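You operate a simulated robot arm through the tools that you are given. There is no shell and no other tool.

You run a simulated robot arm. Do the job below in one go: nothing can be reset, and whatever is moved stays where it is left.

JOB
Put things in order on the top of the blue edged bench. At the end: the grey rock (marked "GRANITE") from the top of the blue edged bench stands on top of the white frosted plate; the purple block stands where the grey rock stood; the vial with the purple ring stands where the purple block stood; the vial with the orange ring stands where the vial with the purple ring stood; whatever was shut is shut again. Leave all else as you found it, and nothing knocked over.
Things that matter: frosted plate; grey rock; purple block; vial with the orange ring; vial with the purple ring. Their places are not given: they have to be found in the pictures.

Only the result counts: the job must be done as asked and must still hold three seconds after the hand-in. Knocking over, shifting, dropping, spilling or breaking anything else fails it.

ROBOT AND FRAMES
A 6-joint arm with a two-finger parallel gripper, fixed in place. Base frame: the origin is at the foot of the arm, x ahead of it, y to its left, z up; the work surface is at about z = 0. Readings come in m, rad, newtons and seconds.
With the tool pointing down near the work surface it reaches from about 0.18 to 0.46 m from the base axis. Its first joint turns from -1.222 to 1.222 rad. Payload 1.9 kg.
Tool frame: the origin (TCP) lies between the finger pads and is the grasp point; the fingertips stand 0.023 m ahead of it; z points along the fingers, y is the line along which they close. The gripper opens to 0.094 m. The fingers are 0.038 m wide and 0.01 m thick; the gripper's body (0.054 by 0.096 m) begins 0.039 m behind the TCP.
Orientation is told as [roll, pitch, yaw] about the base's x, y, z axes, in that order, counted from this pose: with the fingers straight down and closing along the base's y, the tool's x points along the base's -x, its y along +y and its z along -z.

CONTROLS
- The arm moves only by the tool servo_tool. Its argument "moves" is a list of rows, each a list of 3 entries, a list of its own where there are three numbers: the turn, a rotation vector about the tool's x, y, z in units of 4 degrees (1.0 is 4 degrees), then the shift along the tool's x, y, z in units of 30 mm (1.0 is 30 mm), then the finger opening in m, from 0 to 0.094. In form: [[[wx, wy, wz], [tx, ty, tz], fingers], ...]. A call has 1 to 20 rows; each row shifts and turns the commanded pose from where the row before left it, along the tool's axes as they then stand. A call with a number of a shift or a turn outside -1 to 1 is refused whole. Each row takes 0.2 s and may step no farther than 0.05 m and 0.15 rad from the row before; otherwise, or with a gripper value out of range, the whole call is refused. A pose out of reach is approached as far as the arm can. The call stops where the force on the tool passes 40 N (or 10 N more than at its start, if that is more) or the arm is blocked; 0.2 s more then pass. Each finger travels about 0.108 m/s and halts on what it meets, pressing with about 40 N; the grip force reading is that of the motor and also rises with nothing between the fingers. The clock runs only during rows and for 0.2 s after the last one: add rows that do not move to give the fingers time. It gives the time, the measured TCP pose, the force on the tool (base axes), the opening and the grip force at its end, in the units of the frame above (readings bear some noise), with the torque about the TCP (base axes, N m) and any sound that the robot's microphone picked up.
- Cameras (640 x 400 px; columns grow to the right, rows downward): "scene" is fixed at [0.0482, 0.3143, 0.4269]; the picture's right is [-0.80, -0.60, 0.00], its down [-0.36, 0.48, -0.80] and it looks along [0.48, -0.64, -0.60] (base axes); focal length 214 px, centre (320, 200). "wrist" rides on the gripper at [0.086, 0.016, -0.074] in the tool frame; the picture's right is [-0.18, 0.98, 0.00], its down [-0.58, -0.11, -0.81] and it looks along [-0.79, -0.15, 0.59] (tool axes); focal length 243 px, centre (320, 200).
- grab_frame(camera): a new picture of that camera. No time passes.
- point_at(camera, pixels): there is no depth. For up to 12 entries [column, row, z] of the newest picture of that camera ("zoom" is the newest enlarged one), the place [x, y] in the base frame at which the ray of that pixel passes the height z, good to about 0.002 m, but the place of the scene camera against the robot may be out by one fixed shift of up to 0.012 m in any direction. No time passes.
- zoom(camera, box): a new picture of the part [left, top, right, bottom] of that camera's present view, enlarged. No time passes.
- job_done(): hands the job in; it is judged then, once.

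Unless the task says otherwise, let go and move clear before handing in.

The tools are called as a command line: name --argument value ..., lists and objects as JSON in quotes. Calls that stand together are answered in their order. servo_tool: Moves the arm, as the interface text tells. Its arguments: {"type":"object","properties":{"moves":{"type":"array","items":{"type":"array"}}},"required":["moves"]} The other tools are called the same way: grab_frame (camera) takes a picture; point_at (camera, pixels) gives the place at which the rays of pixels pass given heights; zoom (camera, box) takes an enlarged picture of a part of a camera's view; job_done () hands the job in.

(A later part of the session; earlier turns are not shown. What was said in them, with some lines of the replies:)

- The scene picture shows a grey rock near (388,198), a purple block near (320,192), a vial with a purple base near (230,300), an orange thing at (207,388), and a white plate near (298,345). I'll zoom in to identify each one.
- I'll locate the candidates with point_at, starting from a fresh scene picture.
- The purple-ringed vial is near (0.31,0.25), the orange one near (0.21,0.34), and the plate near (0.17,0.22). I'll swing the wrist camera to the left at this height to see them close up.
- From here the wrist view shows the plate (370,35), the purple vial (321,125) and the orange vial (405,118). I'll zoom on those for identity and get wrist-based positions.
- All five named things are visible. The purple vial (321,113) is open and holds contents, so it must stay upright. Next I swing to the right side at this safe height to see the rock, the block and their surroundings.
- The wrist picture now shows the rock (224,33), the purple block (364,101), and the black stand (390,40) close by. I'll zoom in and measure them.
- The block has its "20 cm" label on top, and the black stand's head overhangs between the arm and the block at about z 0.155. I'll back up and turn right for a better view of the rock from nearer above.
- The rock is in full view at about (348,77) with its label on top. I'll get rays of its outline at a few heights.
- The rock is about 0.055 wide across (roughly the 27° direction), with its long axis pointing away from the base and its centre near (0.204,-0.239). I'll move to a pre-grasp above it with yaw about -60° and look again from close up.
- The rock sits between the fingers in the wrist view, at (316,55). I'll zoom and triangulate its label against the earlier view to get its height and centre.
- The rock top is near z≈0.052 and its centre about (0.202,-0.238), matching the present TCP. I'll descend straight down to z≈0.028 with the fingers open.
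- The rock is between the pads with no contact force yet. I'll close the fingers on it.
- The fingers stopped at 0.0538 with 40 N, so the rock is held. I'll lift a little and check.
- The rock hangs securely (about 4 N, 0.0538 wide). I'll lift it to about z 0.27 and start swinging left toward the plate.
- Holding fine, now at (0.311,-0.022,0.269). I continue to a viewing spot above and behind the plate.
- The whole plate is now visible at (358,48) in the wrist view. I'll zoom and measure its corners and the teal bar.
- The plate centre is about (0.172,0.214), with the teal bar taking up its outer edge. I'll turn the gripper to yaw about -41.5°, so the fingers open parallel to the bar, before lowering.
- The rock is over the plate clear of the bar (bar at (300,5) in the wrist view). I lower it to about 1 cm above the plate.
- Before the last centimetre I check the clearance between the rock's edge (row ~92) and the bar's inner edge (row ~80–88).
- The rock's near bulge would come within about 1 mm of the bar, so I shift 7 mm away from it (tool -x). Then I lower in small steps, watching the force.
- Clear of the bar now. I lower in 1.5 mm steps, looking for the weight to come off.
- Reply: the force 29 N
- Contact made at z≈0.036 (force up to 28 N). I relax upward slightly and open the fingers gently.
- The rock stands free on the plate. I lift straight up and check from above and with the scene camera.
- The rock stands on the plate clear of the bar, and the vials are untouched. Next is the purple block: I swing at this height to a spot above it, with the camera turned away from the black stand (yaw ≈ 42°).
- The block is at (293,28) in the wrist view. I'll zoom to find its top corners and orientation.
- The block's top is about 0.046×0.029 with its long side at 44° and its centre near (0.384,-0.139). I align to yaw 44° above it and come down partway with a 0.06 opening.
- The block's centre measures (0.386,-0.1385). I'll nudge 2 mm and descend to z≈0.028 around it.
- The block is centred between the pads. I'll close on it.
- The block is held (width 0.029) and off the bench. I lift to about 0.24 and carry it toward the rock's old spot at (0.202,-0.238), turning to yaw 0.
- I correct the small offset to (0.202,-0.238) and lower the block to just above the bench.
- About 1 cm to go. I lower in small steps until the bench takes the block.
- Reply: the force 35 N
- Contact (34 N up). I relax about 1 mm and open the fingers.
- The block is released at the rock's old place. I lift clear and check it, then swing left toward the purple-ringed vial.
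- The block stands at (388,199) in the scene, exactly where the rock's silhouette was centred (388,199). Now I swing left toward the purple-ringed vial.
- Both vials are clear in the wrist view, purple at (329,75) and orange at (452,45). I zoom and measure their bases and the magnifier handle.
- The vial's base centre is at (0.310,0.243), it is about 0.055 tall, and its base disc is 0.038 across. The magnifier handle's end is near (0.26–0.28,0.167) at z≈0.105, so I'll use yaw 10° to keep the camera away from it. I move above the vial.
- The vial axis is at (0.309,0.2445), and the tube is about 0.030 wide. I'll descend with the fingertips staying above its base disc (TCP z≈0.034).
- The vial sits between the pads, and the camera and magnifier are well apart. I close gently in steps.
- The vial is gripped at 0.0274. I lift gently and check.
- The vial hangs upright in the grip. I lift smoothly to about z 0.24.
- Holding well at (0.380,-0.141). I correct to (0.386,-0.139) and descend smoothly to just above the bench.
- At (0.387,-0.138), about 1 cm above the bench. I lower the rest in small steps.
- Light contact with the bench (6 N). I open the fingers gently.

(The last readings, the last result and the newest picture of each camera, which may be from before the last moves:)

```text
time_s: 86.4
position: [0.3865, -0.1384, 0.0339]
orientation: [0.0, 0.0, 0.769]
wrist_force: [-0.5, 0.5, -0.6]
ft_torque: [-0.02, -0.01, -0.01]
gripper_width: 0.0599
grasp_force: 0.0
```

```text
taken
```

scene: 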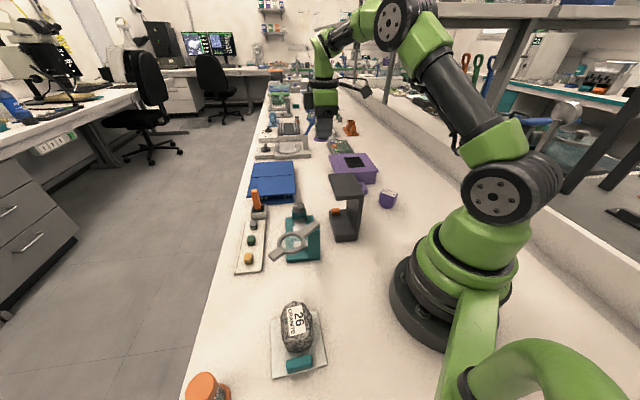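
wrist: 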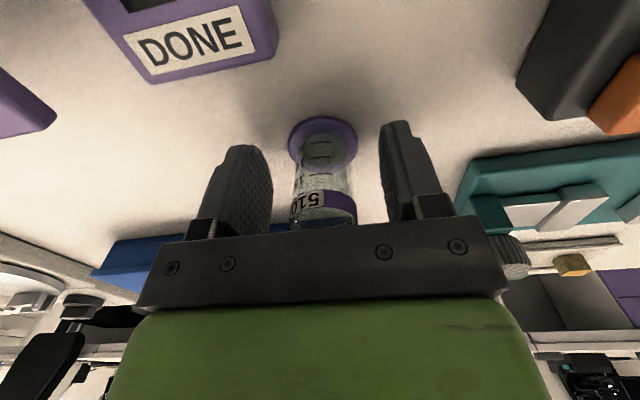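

The purple-ringed vial stands at the block's old place. I lift straight up, then check it.

servo_tool --moves '[[[0, 0, 0], [0, 0, -0.3], 0.06], [[0, 0, 0], [0, 0, -0.8], 0.06], [[0, 0, 0], [0, 0, -1], 0.06], [[0, 0, 0], [0, 0, -1], 0.06], [[0, 0, 0], [0, 0, -1], 0.06], [[0, 0, 0], [0, 0, -1], 0.06], [[0, 0, 0], [0, 0, -1], 0.06], [[0, 0, 0], [0, 0, -1], 0.06], [[0, 0, 0], [0, 0, -0.5], 0.06], [[0, 0, 0], [0, 0, 0], 0.06]]'

grab_frame --camera "wrist"

zoom --camera "scene" --box '[260, 130, 420, 250]'

```text
time_s: 88.6
position: [0.3866, -0.1391, 0.2633]
orientation: [0.001, -0.002, 0.772]
wrist_force: [-0.4, 0.0, -0.6]
ft_torque: [0.02, 0.0, 0.01]
gripper_width: 0.0601
grasp_force: 0.1
```

```text
taken
```

wrist: 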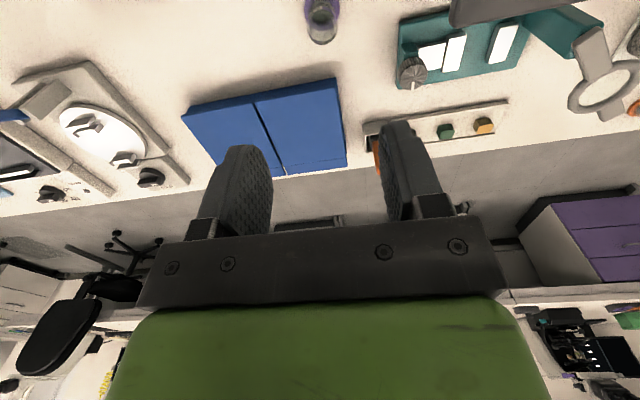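

```text
3.33 times, centred on (340, 190) of scene
```

zoom: 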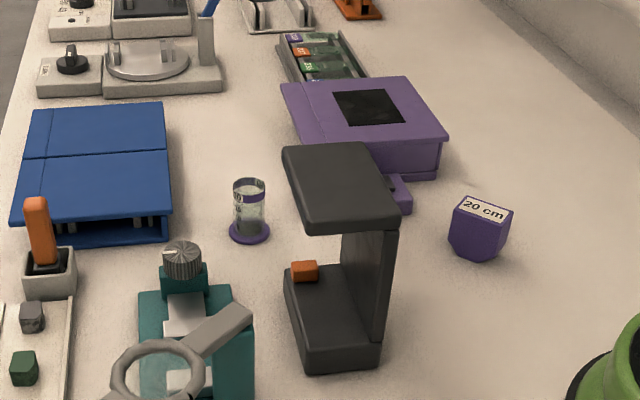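

The vial stands upright there. I'll measure its true position against the recorded block place using the wrist camera.

zoom --camera "wrist" --box '[290, 0, 360, 60]'

zoom --camera "scene" --box '[290, 160, 350, 220]'

```text
6.67 times, centred on (325, 30) of wrist
```

zoom: 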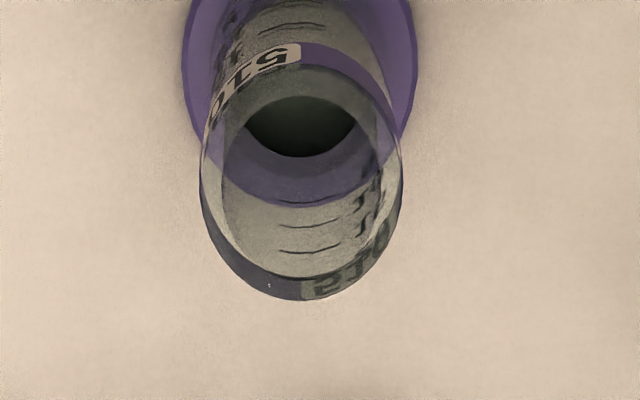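

```text
6.67 times, centred on (320, 190) of scene
```

zoom: 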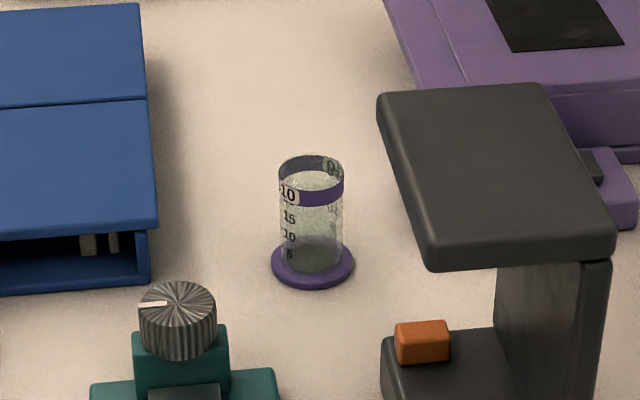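

point_at --camera "wrist" --pixels '[[322.3, 27, 0.05], [322.3, 27, 0.055], [322.3, 27, 0.06], [322.3, 27, 0.055], [322.3, 2, 0.003]]'

point_at --camera "scene" --pixels '[[318.9, 199.6, 0.002], [321.1, 193.5, 0.0225], [321.1, 193.5, 0.025], [388, 198.6, 0.0225], [388.25, 199.1, 0.025]]'

```text
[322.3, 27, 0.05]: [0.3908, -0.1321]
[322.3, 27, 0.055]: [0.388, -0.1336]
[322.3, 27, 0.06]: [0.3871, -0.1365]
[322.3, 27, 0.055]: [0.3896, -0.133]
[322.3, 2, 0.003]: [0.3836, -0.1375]
```

```text
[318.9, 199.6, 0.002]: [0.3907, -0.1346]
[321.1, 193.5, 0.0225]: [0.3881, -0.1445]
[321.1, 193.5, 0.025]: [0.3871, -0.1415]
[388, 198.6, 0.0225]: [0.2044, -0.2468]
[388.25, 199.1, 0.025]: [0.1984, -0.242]
```

The scene camera suggests the vial may sit about 7 mm off the block's old centre along the long-axis direction. I back off a little at this height to get a full view of its base and measure properly.

servo_tool --moves '[[[0, 0, 0], [1, 0, 0.3], 0.06], [[0, 0, 0], [1, 0, 0.3], 0.06], [[0, 0, 0], [0, 0, 0], 0.06]]'

grab_frame --camera "wrist"

zoom --camera "wrist" --box '[290, 30, 360, 100]'

```text
time_s: 89.4
position: [0.3427, -0.1815, 0.2437]
orientation: [-0.001, -0.002, 0.772]
wrist_force: [0.4, -0.2, 0.1]
ft_torque: [0.0, -0.01, 0.04]
gripper_width: 0.0599
grasp_force: 0.1
```

```text
taken
```

wrist: 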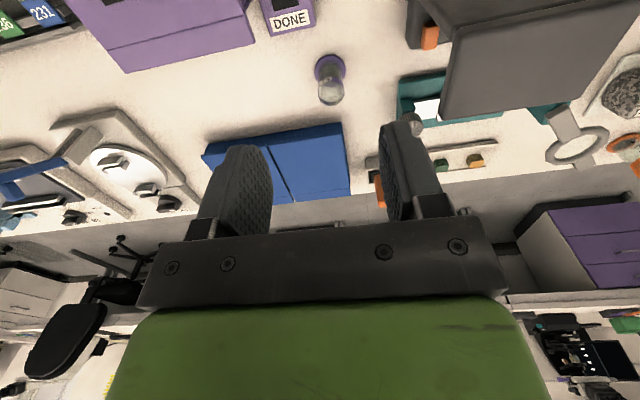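

```text
5.71 times, centred on (325, 65) of wrist
```

zoom: 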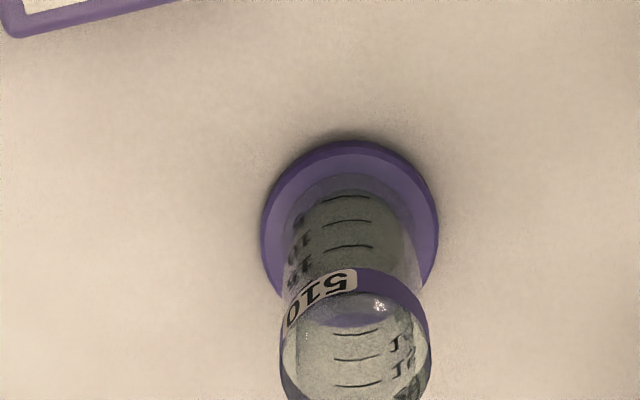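

point_at --camera "zoom" --pixels '[[350, 227, 0.003], [350, 227, 0.003], [350, 227, 0.003], [261, 227, 0.003], [439, 227, 0.003], [350, 141, 0.003], [350, 141, 0.003], [355, 345, 0.055], [355, 345, 0.06]]'

```text
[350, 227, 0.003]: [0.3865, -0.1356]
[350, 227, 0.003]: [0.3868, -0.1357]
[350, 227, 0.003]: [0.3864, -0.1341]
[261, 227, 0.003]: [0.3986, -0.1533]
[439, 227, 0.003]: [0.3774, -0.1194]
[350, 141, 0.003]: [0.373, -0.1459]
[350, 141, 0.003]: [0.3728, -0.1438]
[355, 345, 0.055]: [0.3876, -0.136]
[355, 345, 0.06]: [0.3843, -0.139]
```

The vial's base measures about (0.387,-0.135), within about 6 mm of the block's recorded spot (0.385,-0.140), which is close enough. Next I travel high to the orange-ringed vial near (0.21,0.335).

servo_tool --moves '[[[0, 0, 0], [0, 0, -0.8], 0.094], [[0, 0, 0], [-0.4625, 0.8134, 0], 0.094], [[0, 0, 0], [-0.4625, 0.8134, 0], 0.094], [[0, 0, 0], [-0.4625, 0.8134, 0], 0.094], [[0, 0, 0], [-0.4625, 0.8134, 0], 0.094], [[0, 0, 0], [-0.4625, 0.8134, 0], 0.094], [[0, 0, 0], [-0.4625, 0.8134, 0], 0.094], [[0, 0, 0], [-0.4625, 0.8134, 0], 0.094], [[0, 0, 0], [-0.4625, 0.8134, 0], 0.094], [[0, 0, 0], [-0.4625, 0.8134, 0], 0.094], [[0, 0, 0], [-0.4625, 0.8134, 0], 0.094], [[0, 0, 0], [-0.4625, 0.8134, 0], 0.094], [[0, 0, 0], [-0.4625, 0.8134, 0], 0.094], [[0, 0, 0], [-0.4625, 0.8134, 0], 0.094], [[0, 0, 0], [-0.4625, 0.8134, 0], 0.094], [[0, 0, 0], [-0.4625, 0.8134, 0], 0.094], [[0, 0, 0], [-0.4625, 0.8134, 0], 0.094], [[0, 0, 0], [-0.3, 0.7, 0], 0.094], [[0, 0, 0], [0, 0, 0], 0.094]]'

grab_frame --camera "wrist"

grab_frame --camera "scene"

```text
time_s: 93.4
position: [0.2235, 0.2765, 0.2673]
orientation: [0.0, 0.001, 0.77]
wrist_force: [-0.2, -0.2, -0.6]
ft_torque: [-0.02, 0.02, 0.03]
gripper_width: 0.0942
grasp_force: 0.0
```

```text
taken
```

wrist: 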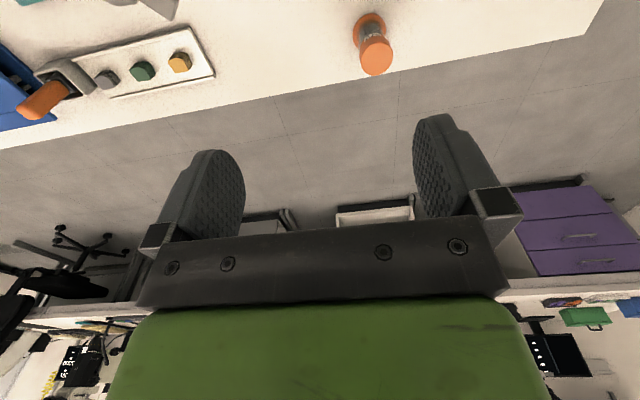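

```text
taken
```

scene: 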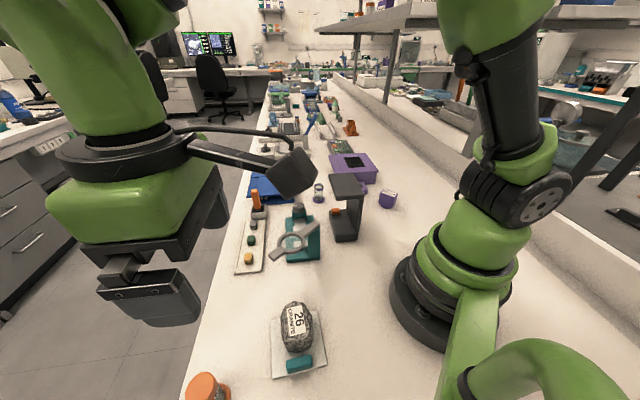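

The orange-ringed vial is at (373,45) in the wrist view. I zoom to measure its base and cap.

zoom --camera "wrist" --box '[335, 0, 415, 80]'

```text
5.00 times, centred on (375, 40) of wrist
```

zoom: 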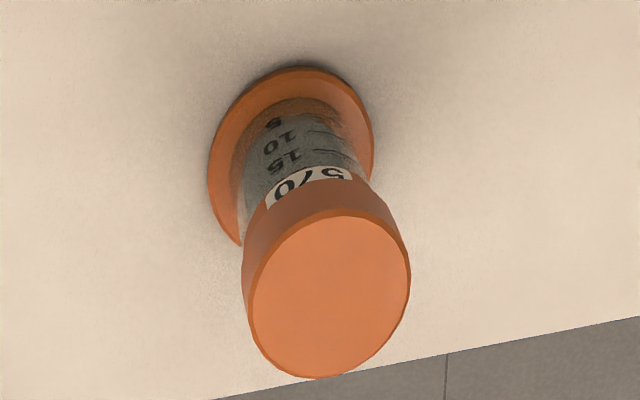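

point_at --camera "zoom" --pixels '[[290, 153, 0.003], [290, 153, 0.003], [330, 294, 0.055], [330, 294, 0.06], [330, 294, 0.065], [330, 294, 0.07], [248, 300, 0.065], [411, 290, 0.065], [208, 170, 0.003], [374, 140, 0.003], [315, 190, 0.045]]'

```text
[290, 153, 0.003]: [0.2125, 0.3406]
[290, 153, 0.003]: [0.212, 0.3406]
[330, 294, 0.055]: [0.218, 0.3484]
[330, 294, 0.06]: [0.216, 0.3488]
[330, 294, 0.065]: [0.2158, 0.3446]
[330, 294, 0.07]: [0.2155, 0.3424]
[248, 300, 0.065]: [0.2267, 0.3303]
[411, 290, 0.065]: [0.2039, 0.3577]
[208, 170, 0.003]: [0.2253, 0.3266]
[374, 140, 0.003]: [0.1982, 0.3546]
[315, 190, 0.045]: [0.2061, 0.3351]
```

The orange vial's axis is at about (0.213,0.341), with the cap top near z 0.07 and the cap about 0.036 wide. I move above it and come down to z≈0.16 for a last check.

servo_tool --moves '[[[0, 0, 0], [-0.62, 0.895, 0], 0.07], [[0, 0, 0], [-0.62, 0.895, 0], 0.07], [[0, 0, 0], [0, 0, 0.9], 0.07], [[0, 0, 0], [0, 0, 0.9], 0.07], [[0, 0, 0], [0, 0, 0.9], 0.07], [[0, 0, 0], [0, 0, 0.8], 0.07], [[0, 0, 0], [0, 0, 0], 0.07]]'

grab_frame --camera "wrist"

zoom --camera "wrist" --box '[270, 0, 370, 120]'

grab_frame --camera "scene"

```text
time_s: 95.0
position: [0.2121, 0.3401, 0.1618]
orientation: [0.0, 0.0, 0.77]
wrist_force: [-0.1, -0.2, -0.1]
ft_torque: [0.0, 0.02, 0.02]
gripper_width: 0.0702
grasp_force: 0.0
```

```text
taken
```

wrist: 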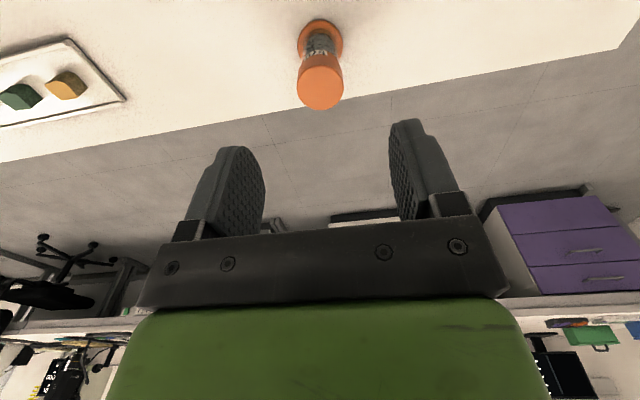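

```text
3.33 times, centred on (320, 60) of wrist
```

zoom: 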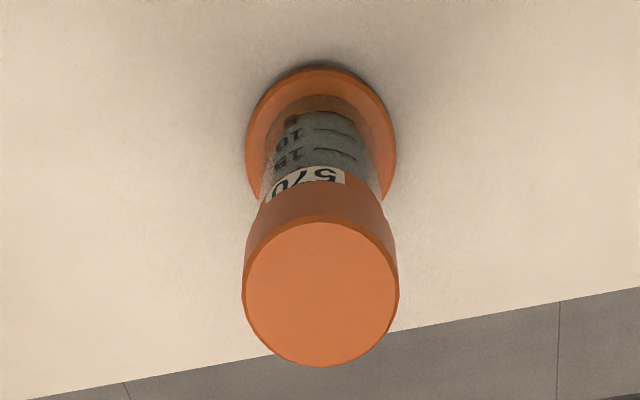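

```text
taken
```

scene: 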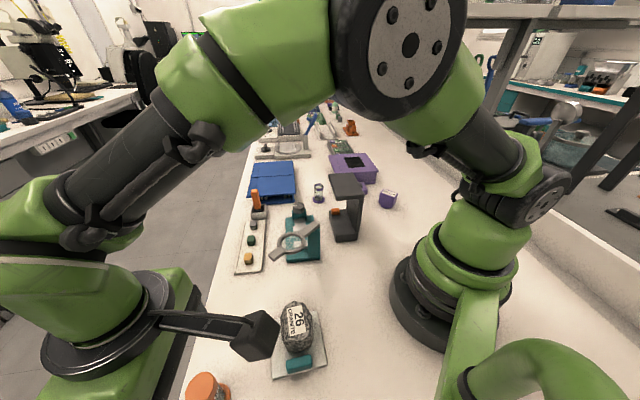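

point_at --camera "zoom" --pixels '[[321, 140, 0.003], [321, 140, 0.003], [321, 290, 0.06], [321, 290, 0.065], [321, 290, 0.07], [243, 290, 0.067], [399, 290, 0.067], [247, 145, 0.003], [396, 140, 0.003]]'

```text
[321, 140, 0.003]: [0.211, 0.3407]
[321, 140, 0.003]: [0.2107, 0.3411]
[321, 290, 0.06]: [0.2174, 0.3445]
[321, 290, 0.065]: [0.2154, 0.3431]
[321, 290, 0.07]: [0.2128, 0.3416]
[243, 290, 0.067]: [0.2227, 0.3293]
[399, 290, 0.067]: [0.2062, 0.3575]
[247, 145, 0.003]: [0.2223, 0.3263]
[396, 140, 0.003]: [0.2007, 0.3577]
```

The axis is at (0.2125,0.342). I'll nudge and descend so the pads sit around the cap (TCP z≈0.052).

servo_tool --moves '[[[0, 0, 0], [-0.05, 0.03, 0.8], 0.07], [[0, 0, 0], [0, 0, 0.9], 0.07], [[0, 0, 0], [0, 0, 0.9], 0.07], [[0, 0, 0], [0, 0, 0.7], 0.07], [[0, 0, 0], [0, 0, 0.4], 0.07], [[0, 0, 0], [0, 0, 0], 0.07]]'

grab_frame --camera "wrist"

grab_frame --camera "scene"

```text
time_s: 96.4
position: [0.2112, 0.3417, 0.0516]
orientation: [-0.001, -0.001, 0.77]
wrist_force: [0.1, 0.2, 1.2]
ft_torque: [0.01, 0.03, 0.01]
gripper_width: 0.0702
grasp_force: 0.1
```

```text
taken
```

wrist: 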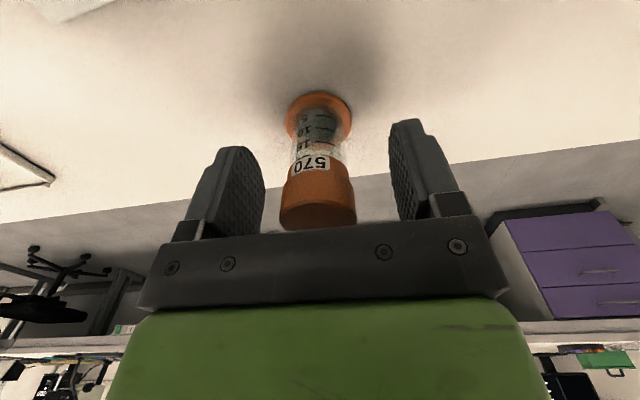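

```text
taken
```

scene: 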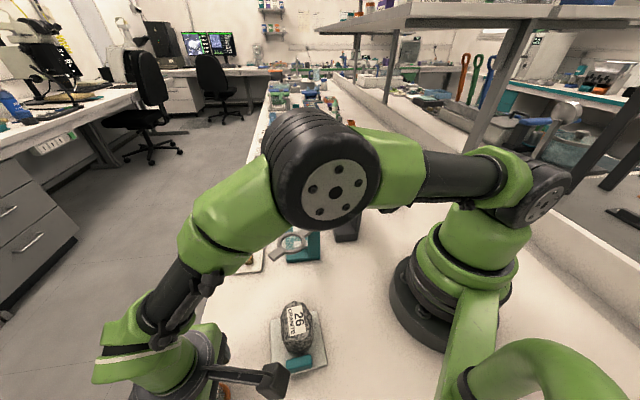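

The vial is between the pads. I close gradually on the cap.

servo_tool --moves '[[[0, 0, 0], [0, 0, 0], 0.055], [[0, 0, 0], [0, 0, 0], 0.045], [[0, 0, 0], [0, 0, 0], 0.04], [[0, 0, 0], [0, 0, 0], 0.036], [[0, 0, 0], [0, 0, 0], 0.033], [[0, 0, 0], [0, 0, 0], 0.03], [[0, 0, 0], [0, 0, 0], 0.028], [[0, 0, 0], [0, 0, 0], 0.028]]'

grab_frame --camera "wrist"

```text
time_s: 98.2
position: [0.2122, 0.3408, 0.0531]
orientation: [0.001, 0.0, 0.77]
wrist_force: [-0.5, -0.1, -0.3]
ft_torque: [0.02, -0.01, 0.02]
gripper_width: 0.0301
grasp_force: 40.2
```

```text
taken
```

wrist: 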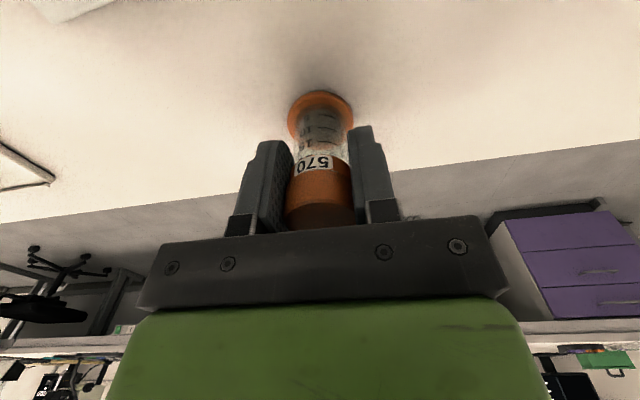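

Gripped at 0.030. I lift gently and check the whole vial comes along.

servo_tool --moves '[[[0, 0, 0], [0, 0, -0.15], 0.026], [[0, 0, 0], [0, 0, -0.35], 0.026], [[0, 0, 0], [0, 0, -0.35], 0.026], [[0, 0, 0], [0, 0, -0.15], 0.026], [[0, 0, 0], [0, 0, 0], 0.026]]'

grab_frame --camera "wrist"

```text
time_s: 99.4
position: [0.212, 0.3431, 0.0824]
orientation: [0.0, -0.001, 0.771]
wrist_force: [0.0, -0.8, -0.6]
ft_torque: [0.0, 0.03, -0.04]
gripper_width: 0.0298
grasp_force: 39.9
```

```text
taken
```

wrist: 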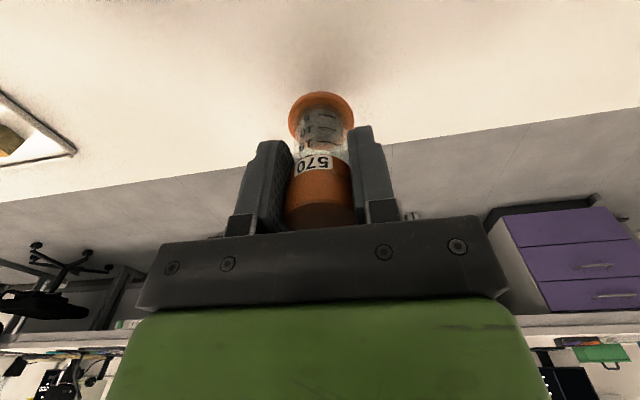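

The whole vial is lifted, base ring included. I raise it to z≈0.2 and carry it to the purple vial's old place (0.3105,0.2447), turning to yaw 10°.

servo_tool --moves '[[[0, 0, 0], [0, 0, -0.3], 0.026], [[0, 0, 0], [0, 0, -0.7], 0.026], [[0, 0, 0], [0, 0, -0.8], 0.026], [[0, 0, 0], [0, 0, -0.8], 0.026], [[0, 0, 0], [0, 0, -0.7], 0.026], [[0, 0, 0], [0, 0, -0.4], 0.026], [[0, 0, 0], [0, 0, -0.3], 0.026], [[0, 0, 0.947], [-0.015, -0.289, 0], 0.026], [[0, 0, 0.947], [-0.068, -0.575, 0], 0.026], [[0, 0, 0.947], [-0.106, -0.569, 0], 0.026], [[0, 0, 0.947], [-0.143, -0.561, 0], 0.026], [[0, 0, 0.947], [-0.18, -0.55, 0], 0.026], [[0, 0, 0.947], [-0.215, -0.537, 0], 0.026], [[0, 0, 0.947], [-0.251, -0.522, 0], 0.026], [[0, 0, 0.947], [-0.285, -0.504, 0], 0.026], [[0, 0, 0.947], [-0.159, -0.242, 0], 0.026], [[0, 0, 0], [0, 0, 0], 0.026]]'

grab_frame --camera "wrist"

grab_frame --camera "scene"

```text
time_s: 103.0
position: [0.3142, 0.2462, 0.2026]
orientation: [-0.001, 0.0, 0.174]
wrist_force: [0.2, -0.7, 0.2]
ft_torque: [-0.02, 0.02, 0.01]
gripper_width: 0.0296
grasp_force: 39.8
```

```text
taken
```

wrist: 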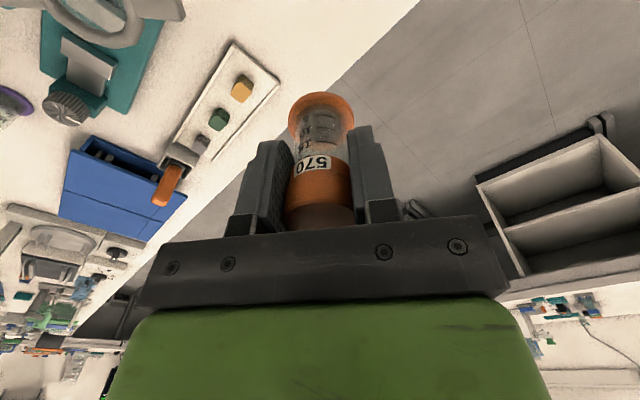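

```text
taken
```

scene: 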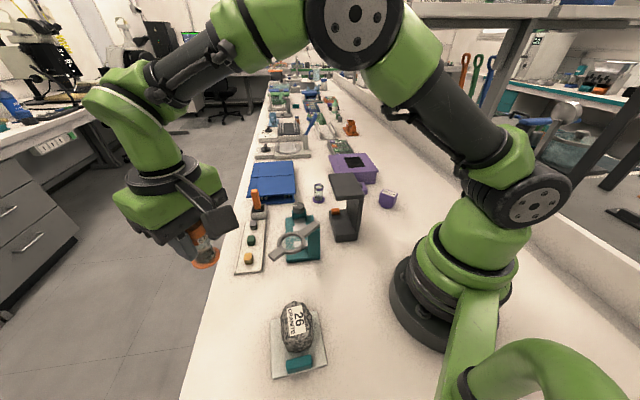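

A 4 mm correction, then I descend smoothly to about 1 cm above the bench.

servo_tool --moves '[[[0, 0, 0], [0.13, -0.03, 0], 0.026], [[0, 0, 0], [0, 0, 0.4], 0.026], [[0, 0, 0], [0, 0, 0.8], 0.026], [[0, 0, 0], [0, 0, 0.9], 0.026], [[0, 0, 0], [0, 0, 0.9], 0.026], [[0, 0, 0], [0, 0, 0.8], 0.026], [[0, 0, 0], [0, 0, 0.5], 0.026], [[0, 0, 0], [0, 0, 0.3], 0.026], [[0, 0, 0], [0, 0, 0], 0.026]]'

grab_frame --camera "wrist"

zoom --camera "scene" --box '[170, 200, 350, 340]'

```text
time_s: 105.0
position: [0.3106, 0.2476, 0.0632]
orientation: [0.001, 0.001, 0.173]
wrist_force: [0.6, -0.1, -0.1]
ft_torque: [0.0, 0.0, -0.01]
gripper_width: 0.0307
grasp_force: 39.8
```

```text
taken
```

wrist: 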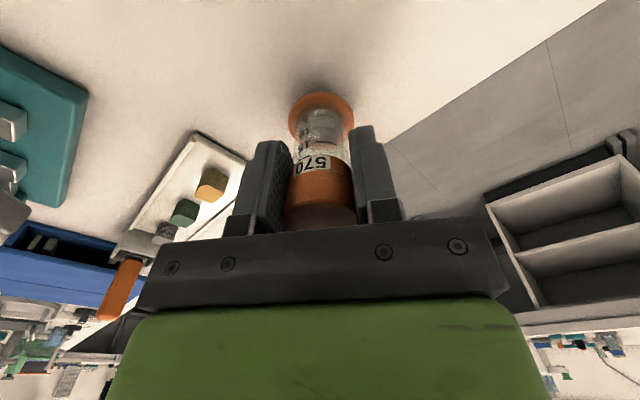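

```text
2.86 times, centred on (260, 270) of scene
```

zoom: 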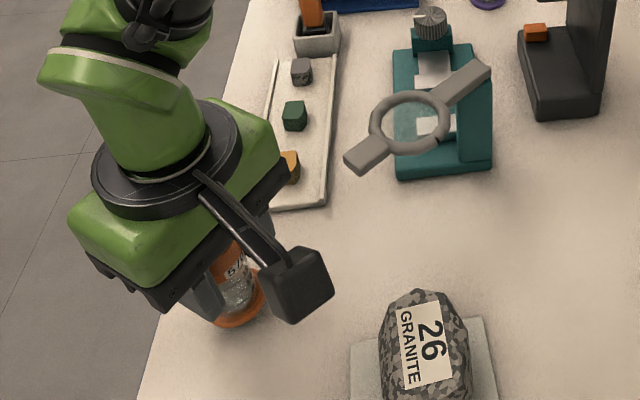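

A small y trim, then lower to contact in fine steps.

servo_tool --moves '[[[0, 0, 0], [0, -0.05, 0.12], 0.026], [[0, 0, 0], [0, 0, 0.12], 0.026], [[0, 0, 0], [0, 0, 0], 0.026]]'

servo_tool --moves '[[[0, 0, 0], [0, 0, 0.04], 0.026], [[0, 0, 0], [0, 0, 0], 0.026]]'

servo_tool --moves '[[[0, 0, 0], [0, 0, 0.03], 0.026], [[0, 0, 0], [0, 0, 0], 0.026]]'

```text
time_s: 105.8
position: [0.3108, 0.2441, 0.0587]
orientation: [-0.003, 0.001, 0.174]
wrist_force: [0.3, 0.3, 0.1]
ft_torque: [0.0, 0.03, 0.04]
gripper_width: 0.0311
grasp_force: 39.8
```

```text
time_s: 106.4
position: [0.3112, 0.2447, 0.0561]
orientation: [0.0, 0.0, 0.174]
wrist_force: [-0.4, -0.3, -0.3]
ft_torque: [-0.03, 0.04, -0.03]
gripper_width: 0.0309
grasp_force: 40.1
```

```text
time_s: 107.0
position: [0.3107, 0.2437, 0.0547]
orientation: [-0.001, -0.002, 0.175]
wrist_force: [-0.2, -0.5, -0.8]
ft_torque: [-0.01, -0.02, -0.01]
gripper_width: 0.0308
grasp_force: 39.7
```

The opening reading has drifted slightly (0.0296→0.0309), so I check the picture before the last 2 mm.

grab_frame --camera "wrist"

zoom --camera "wrist" --box '[230, 70, 410, 240]'

zoom --camera "scene" --box '[200, 250, 280, 320]'

```text
taken
```

wrist: 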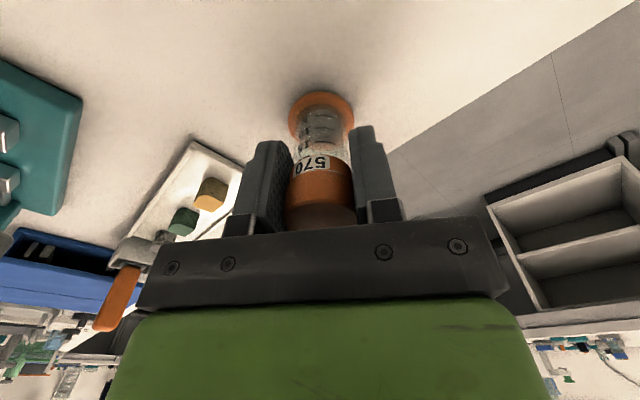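

```text
2.35 times, centred on (320, 155) of wrist
```

zoom: 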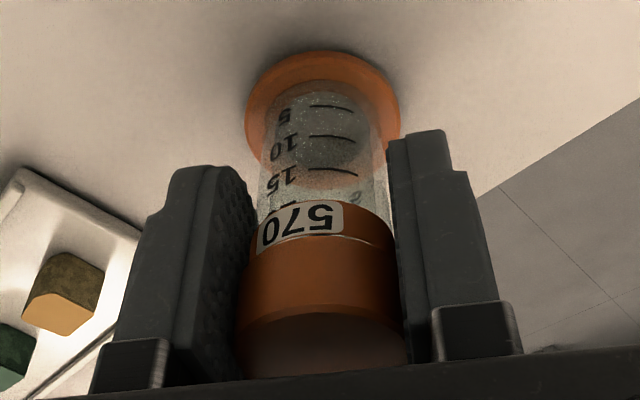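

```text
5.71 times, centred on (240, 285) of scene
```

zoom: 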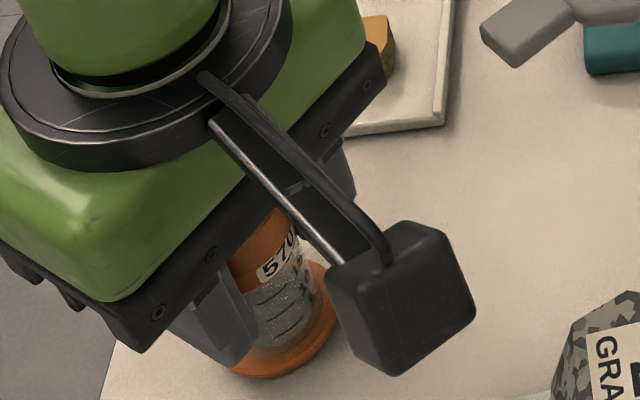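

The vial is upright, only turned slightly about its axis. I keep lowering.

servo_tool --moves '[[[0, 0, 0], [0, 0, 0.03], 0.026], [[0, 0, 0], [0, 0, 0], 0.026]]'

servo_tool --moves '[[[0, 0, 0], [0, 0, 0.02], 0.026], [[0, 0, 0], [0, 0, 0], 0.026]]'

servo_tool --moves '[[[0, 0, 0], [0, 0, 0.02], 0.026], [[0, 0, 0], [0, 0, 0], 0.026]]'

```text
time_s: 107.6
position: [0.3106, 0.2438, 0.0557]
orientation: [0.0, 0.001, 0.173]
wrist_force: [0.6, -1.2, -0.1]
ft_torque: [0.02, 0.0, -0.01]
gripper_width: 0.0309
grasp_force: 39.8
```

```text
time_s: 108.2
position: [0.3117, 0.2447, 0.055]
orientation: [0.002, 0.001, 0.175]
wrist_force: [0.3, 0.1, -1.0]
ft_torque: [0.0, 0.04, -0.01]
gripper_width: 0.031
grasp_force: 40.5
```

```text
time_s: 108.8
position: [0.31, 0.2453, 0.0531]
orientation: [0.0, 0.001, 0.176]
wrist_force: [-0.2, -0.2, -1.3]
ft_torque: [-0.01, 0.0, -0.02]
gripper_width: 0.0309
grasp_force: 39.9
```

servo_tool --moves '[[[0, 0, 0], [0, 0, 0.02], 0.026], [[0, 0, 0], [0, 0, 0], 0.026]]'

servo_tool --moves '[[[0, 0, 0], [0, 0, 0.02], 0.026], [[0, 0, 0], [0, 0, 0], 0.026]]'

servo_tool --moves '[[[0, 0, 0], [0, 0, 0.015], 0.026], [[0, 0, 0], [0, 0, 0], 0.026]]'

```text
time_s: 109.4
position: [0.3093, 0.2445, 0.0517]
orientation: [0.0, 0.001, 0.175]
wrist_force: [0.9, -0.4, -0.3]
ft_torque: [0.0, -0.01, 0.0]
gripper_width: 0.0308
grasp_force: 39.3
```

```text
time_s: 110.0
position: [0.3102, 0.2449, 0.0531]
orientation: [0.001, -0.002, 0.175]
wrist_force: [-1.5, -0.8, 4.5]
ft_torque: [-0.02, 0.03, -0.01]
gripper_width: 0.0309
grasp_force: 40.0
```

```text
time_s: 110.6
position: [0.3111, 0.2442, 0.0503]
orientation: [0.001, 0.0, 0.174]
wrist_force: [-3.6, -1.0, 16.5]
ft_torque: [-0.04, 0.07, -0.06]
gripper_width: 0.031
grasp_force: 40.1
```

Contact is firm (16 N). I relax half a millimetre and open gently.

servo_tool --moves '[[[0, 0, 0], [0, 0, -0.015], 0.026], [[0, 0, 0], [0, 0, 0], 0.032], [[0, 0, 0], [0, 0, 0], 0.036], [[0, 0, 0], [0, 0, 0], 0.045], [[0, 0, 0], [0, 0, 0], 0.055], [[0, 0, 0], [0, 0, 0], 0.065], [[0, 0, 0], [0, 0, 0], 0.065]]'

grab_frame --camera "wrist"

```text
time_s: 112.2
position: [0.3095, 0.244, 0.0521]
orientation: [0.001, 0.0, 0.173]
wrist_force: [-0.6, -0.2, -0.3]
ft_torque: [0.02, 0.02, -0.03]
gripper_width: 0.065
grasp_force: 0.1
```

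```text
taken
```

wrist: 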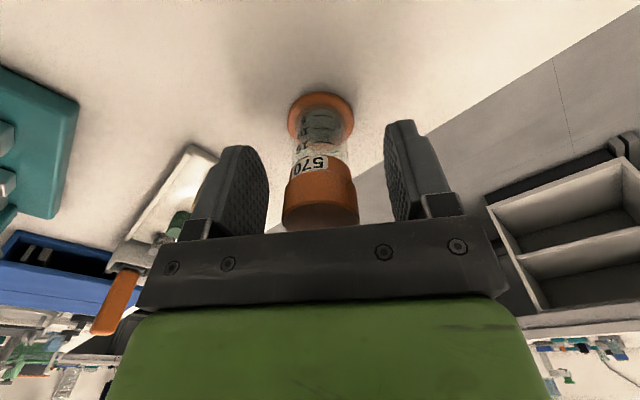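

The vial stands free between the open fingers. I lift straight up and check everything.

servo_tool --moves '[[[0, 0, 0], [0, 0, -0.3], 0.065], [[0, 0, 0], [0, 0, -0.8], 0.065], [[0, 0, 0], [0, 0, -1], 0.065], [[0, 0, 0], [0, 0, -1], 0.065], [[0, 0, 0], [0, 0, -1], 0.065], [[0, 0, 0], [0, 0, -1], 0.065], [[0, 0, 0], [0, 0, -1], 0.065], [[0, 0, 0], [0, 0, -0.9], 0.065], [[0, 0, 0], [1, 0, 0], 0.065], [[0, 0, 0], [1, 0, 0], 0.065], [[0, 0, 0], [0, 0, 0], 0.065]]'

grab_frame --camera "wrist"

grab_frame --camera "scene"

zoom --camera "scene" --box '[180, 260, 340, 400]'

```text
time_s: 114.6
position: [0.2522, 0.2336, 0.2624]
orientation: [0.0, -0.001, 0.175]
wrist_force: [0.1, -0.2, 0.2]
ft_torque: [-0.03, -0.03, 0.01]
gripper_width: 0.0653
grasp_force: 0.2
```

```text
taken
```

wrist: 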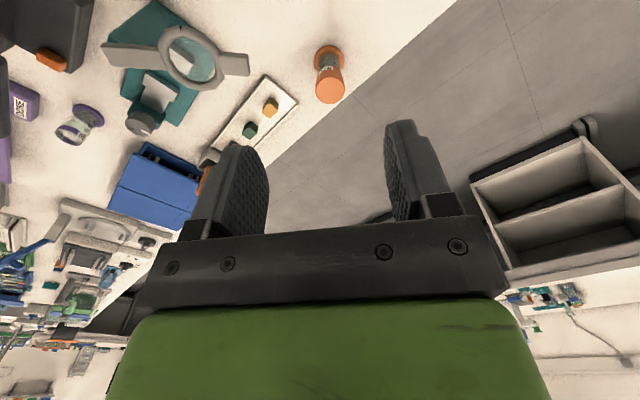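

```text
taken
```

scene: 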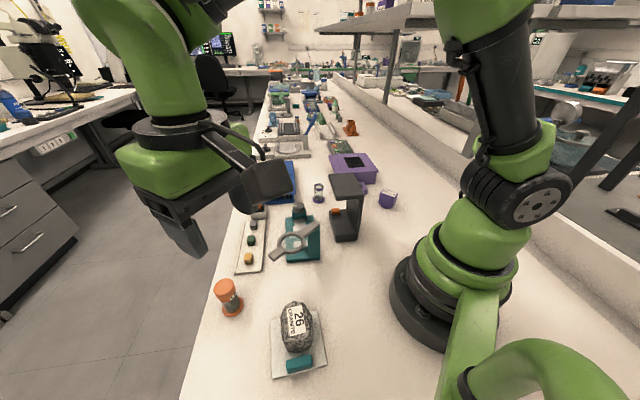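

```text
2.86 times, centred on (260, 330) of scene
```

zoom: 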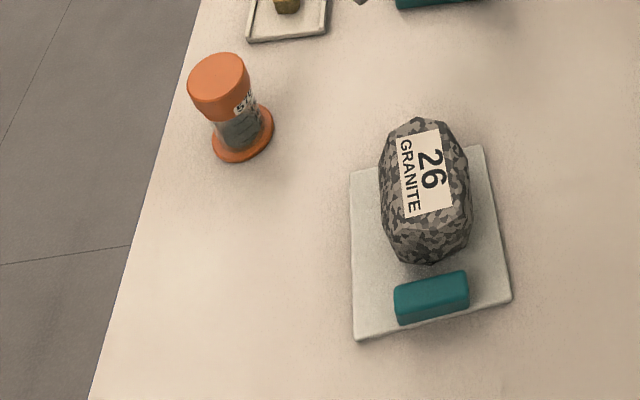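

The orange vial's base now sits at scene (233,307), the same pixels the purple vial's base had, and the rest looks undisturbed. I move to the earlier viewing pose to confirm the rock's seating on the plate.

servo_tool --moves '[[[0, 0, -0.944], [0.423, -0.249, 0], 0.065], [[0, 0, -0.944], [0.439, -0.221, 0], 0.065], [[0, 0, -0.944], [0.452, -0.191, 0], 0.065], [[0, 0, -0.944], [0.464, -0.16, 0], 0.065], [[0, 0, -0.944], [0.474, -0.13, 0], 0.065], [[0, 0, -0.944], [0.481, -0.098, 0], 0.065], [[0, 0, -0.944], [0.487, -0.066, 0], 0.065], [[0, 0, -0.944], [0.49, -0.034, 0], 0.065], [[0, 0, -0.944], [0.491, -0.001, 0], 0.065], [[0, 0, 0], [0, 0, 0], 0.065]]'

grab_frame --camera "wrist"

zoom --camera "wrist" --box '[300, 0, 430, 120]'

grab_frame --camera "scene"

```text
time_s: 116.8
position: [0.1506, 0.1473, 0.2624]
orientation: [0.001, -0.001, 0.769]
wrist_force: [-0.2, 0.3, 0.0]
ft_torque: [0.0, 0.03, 0.0]
gripper_width: 0.065
grasp_force: 0.0
```

```text
taken
```

wrist: 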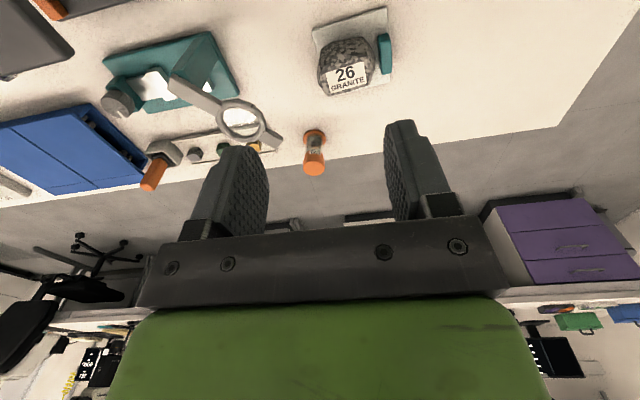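

```text
3.33 times, centred on (365, 60) of wrist
```

zoom: 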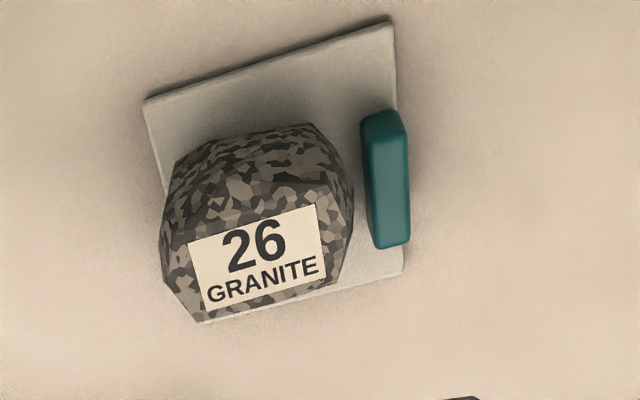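

```text
taken
```

scene: 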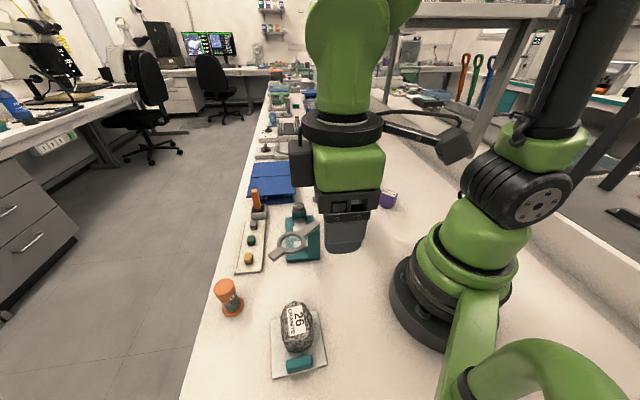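

The rock sits on the plate beside the bar. I verify that the plate itself has not shifted, by its corners.

zoom --camera "wrist" --box '[300, 0, 430, 120]'

point_at --camera "zoom" --pixels '[[145, 100, 0.005], [392, 24, 0.005], [402, 272, 0.005], [200, 322, 0.005], [258, 258, 0.06], [258, 258, 0.055], [160, 230, 0.03], [352, 200, 0.03]]'

zoom --camera "scene" --box '[255, 290, 345, 390]'

```text
3.33 times, centred on (365, 60) of wrist
```

zoom: 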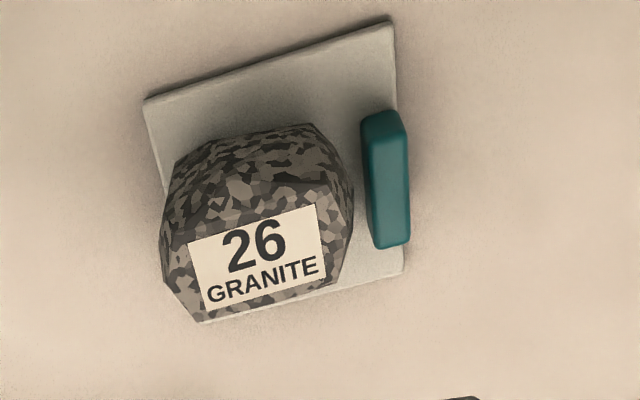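

```text
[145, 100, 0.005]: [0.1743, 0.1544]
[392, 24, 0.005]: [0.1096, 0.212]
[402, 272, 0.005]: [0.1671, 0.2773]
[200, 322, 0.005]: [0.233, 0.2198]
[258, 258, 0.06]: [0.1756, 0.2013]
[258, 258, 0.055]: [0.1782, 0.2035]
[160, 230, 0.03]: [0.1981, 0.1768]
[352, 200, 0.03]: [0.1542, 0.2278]
```

```text
4.00 times, centred on (300, 340) of scene
```

zoom: 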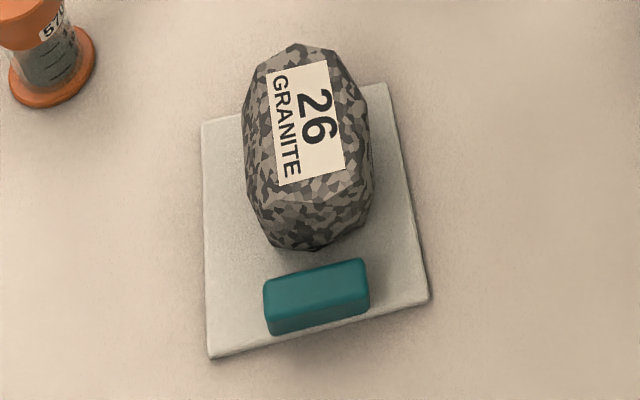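

All parts check out. The plate's corners are unmoved and the rock stands on it at about (0.178,0.203). The purple block is at the rock's old spot, the 510 vial is at the block's old spot, and the 570 vial is at the 510 vial's old spot. The gripper is open and clear at z≈0.26 and nothing was opened, so I hand in.

job_done

```text
The job is handed in.
```

The job is handed in. All four moves are done, the gripper is open and clear, and nothing looked knocked over or disturbed.

| Thing | Now stands | How close |
|---|---|---|
| Grey rock ("GRANITE") | On the white frosted plate, clear of the teal bar, about 1.5 cm off the plate's centre | The plate did not move; the rock's wide middle overhangs its inner edge by about 2–3 mm |
| Purple block ("20 cm") | Where the rock stood | Lines up with the rock's old outline to about 2 mm |
| Vial with the purple ring (510, open) | Where the block stood | About 6 mm off the block's old centre |
| Vial with the orange ring (570, capped) | Where the purple-ringed vial stood | Base lines up with the other vial's old outline to about 2 mm |

I left the 6 mm offset on the purple-ringed vial rather than grip the open vial again, judging it close enough. I never opened anything, so nothing needed shutting.

I last saw the purple-ringed vial and the block just after releasing the orange-ringed vial. Both were standing then, and the only move after that was in free space at about 0.26 m.
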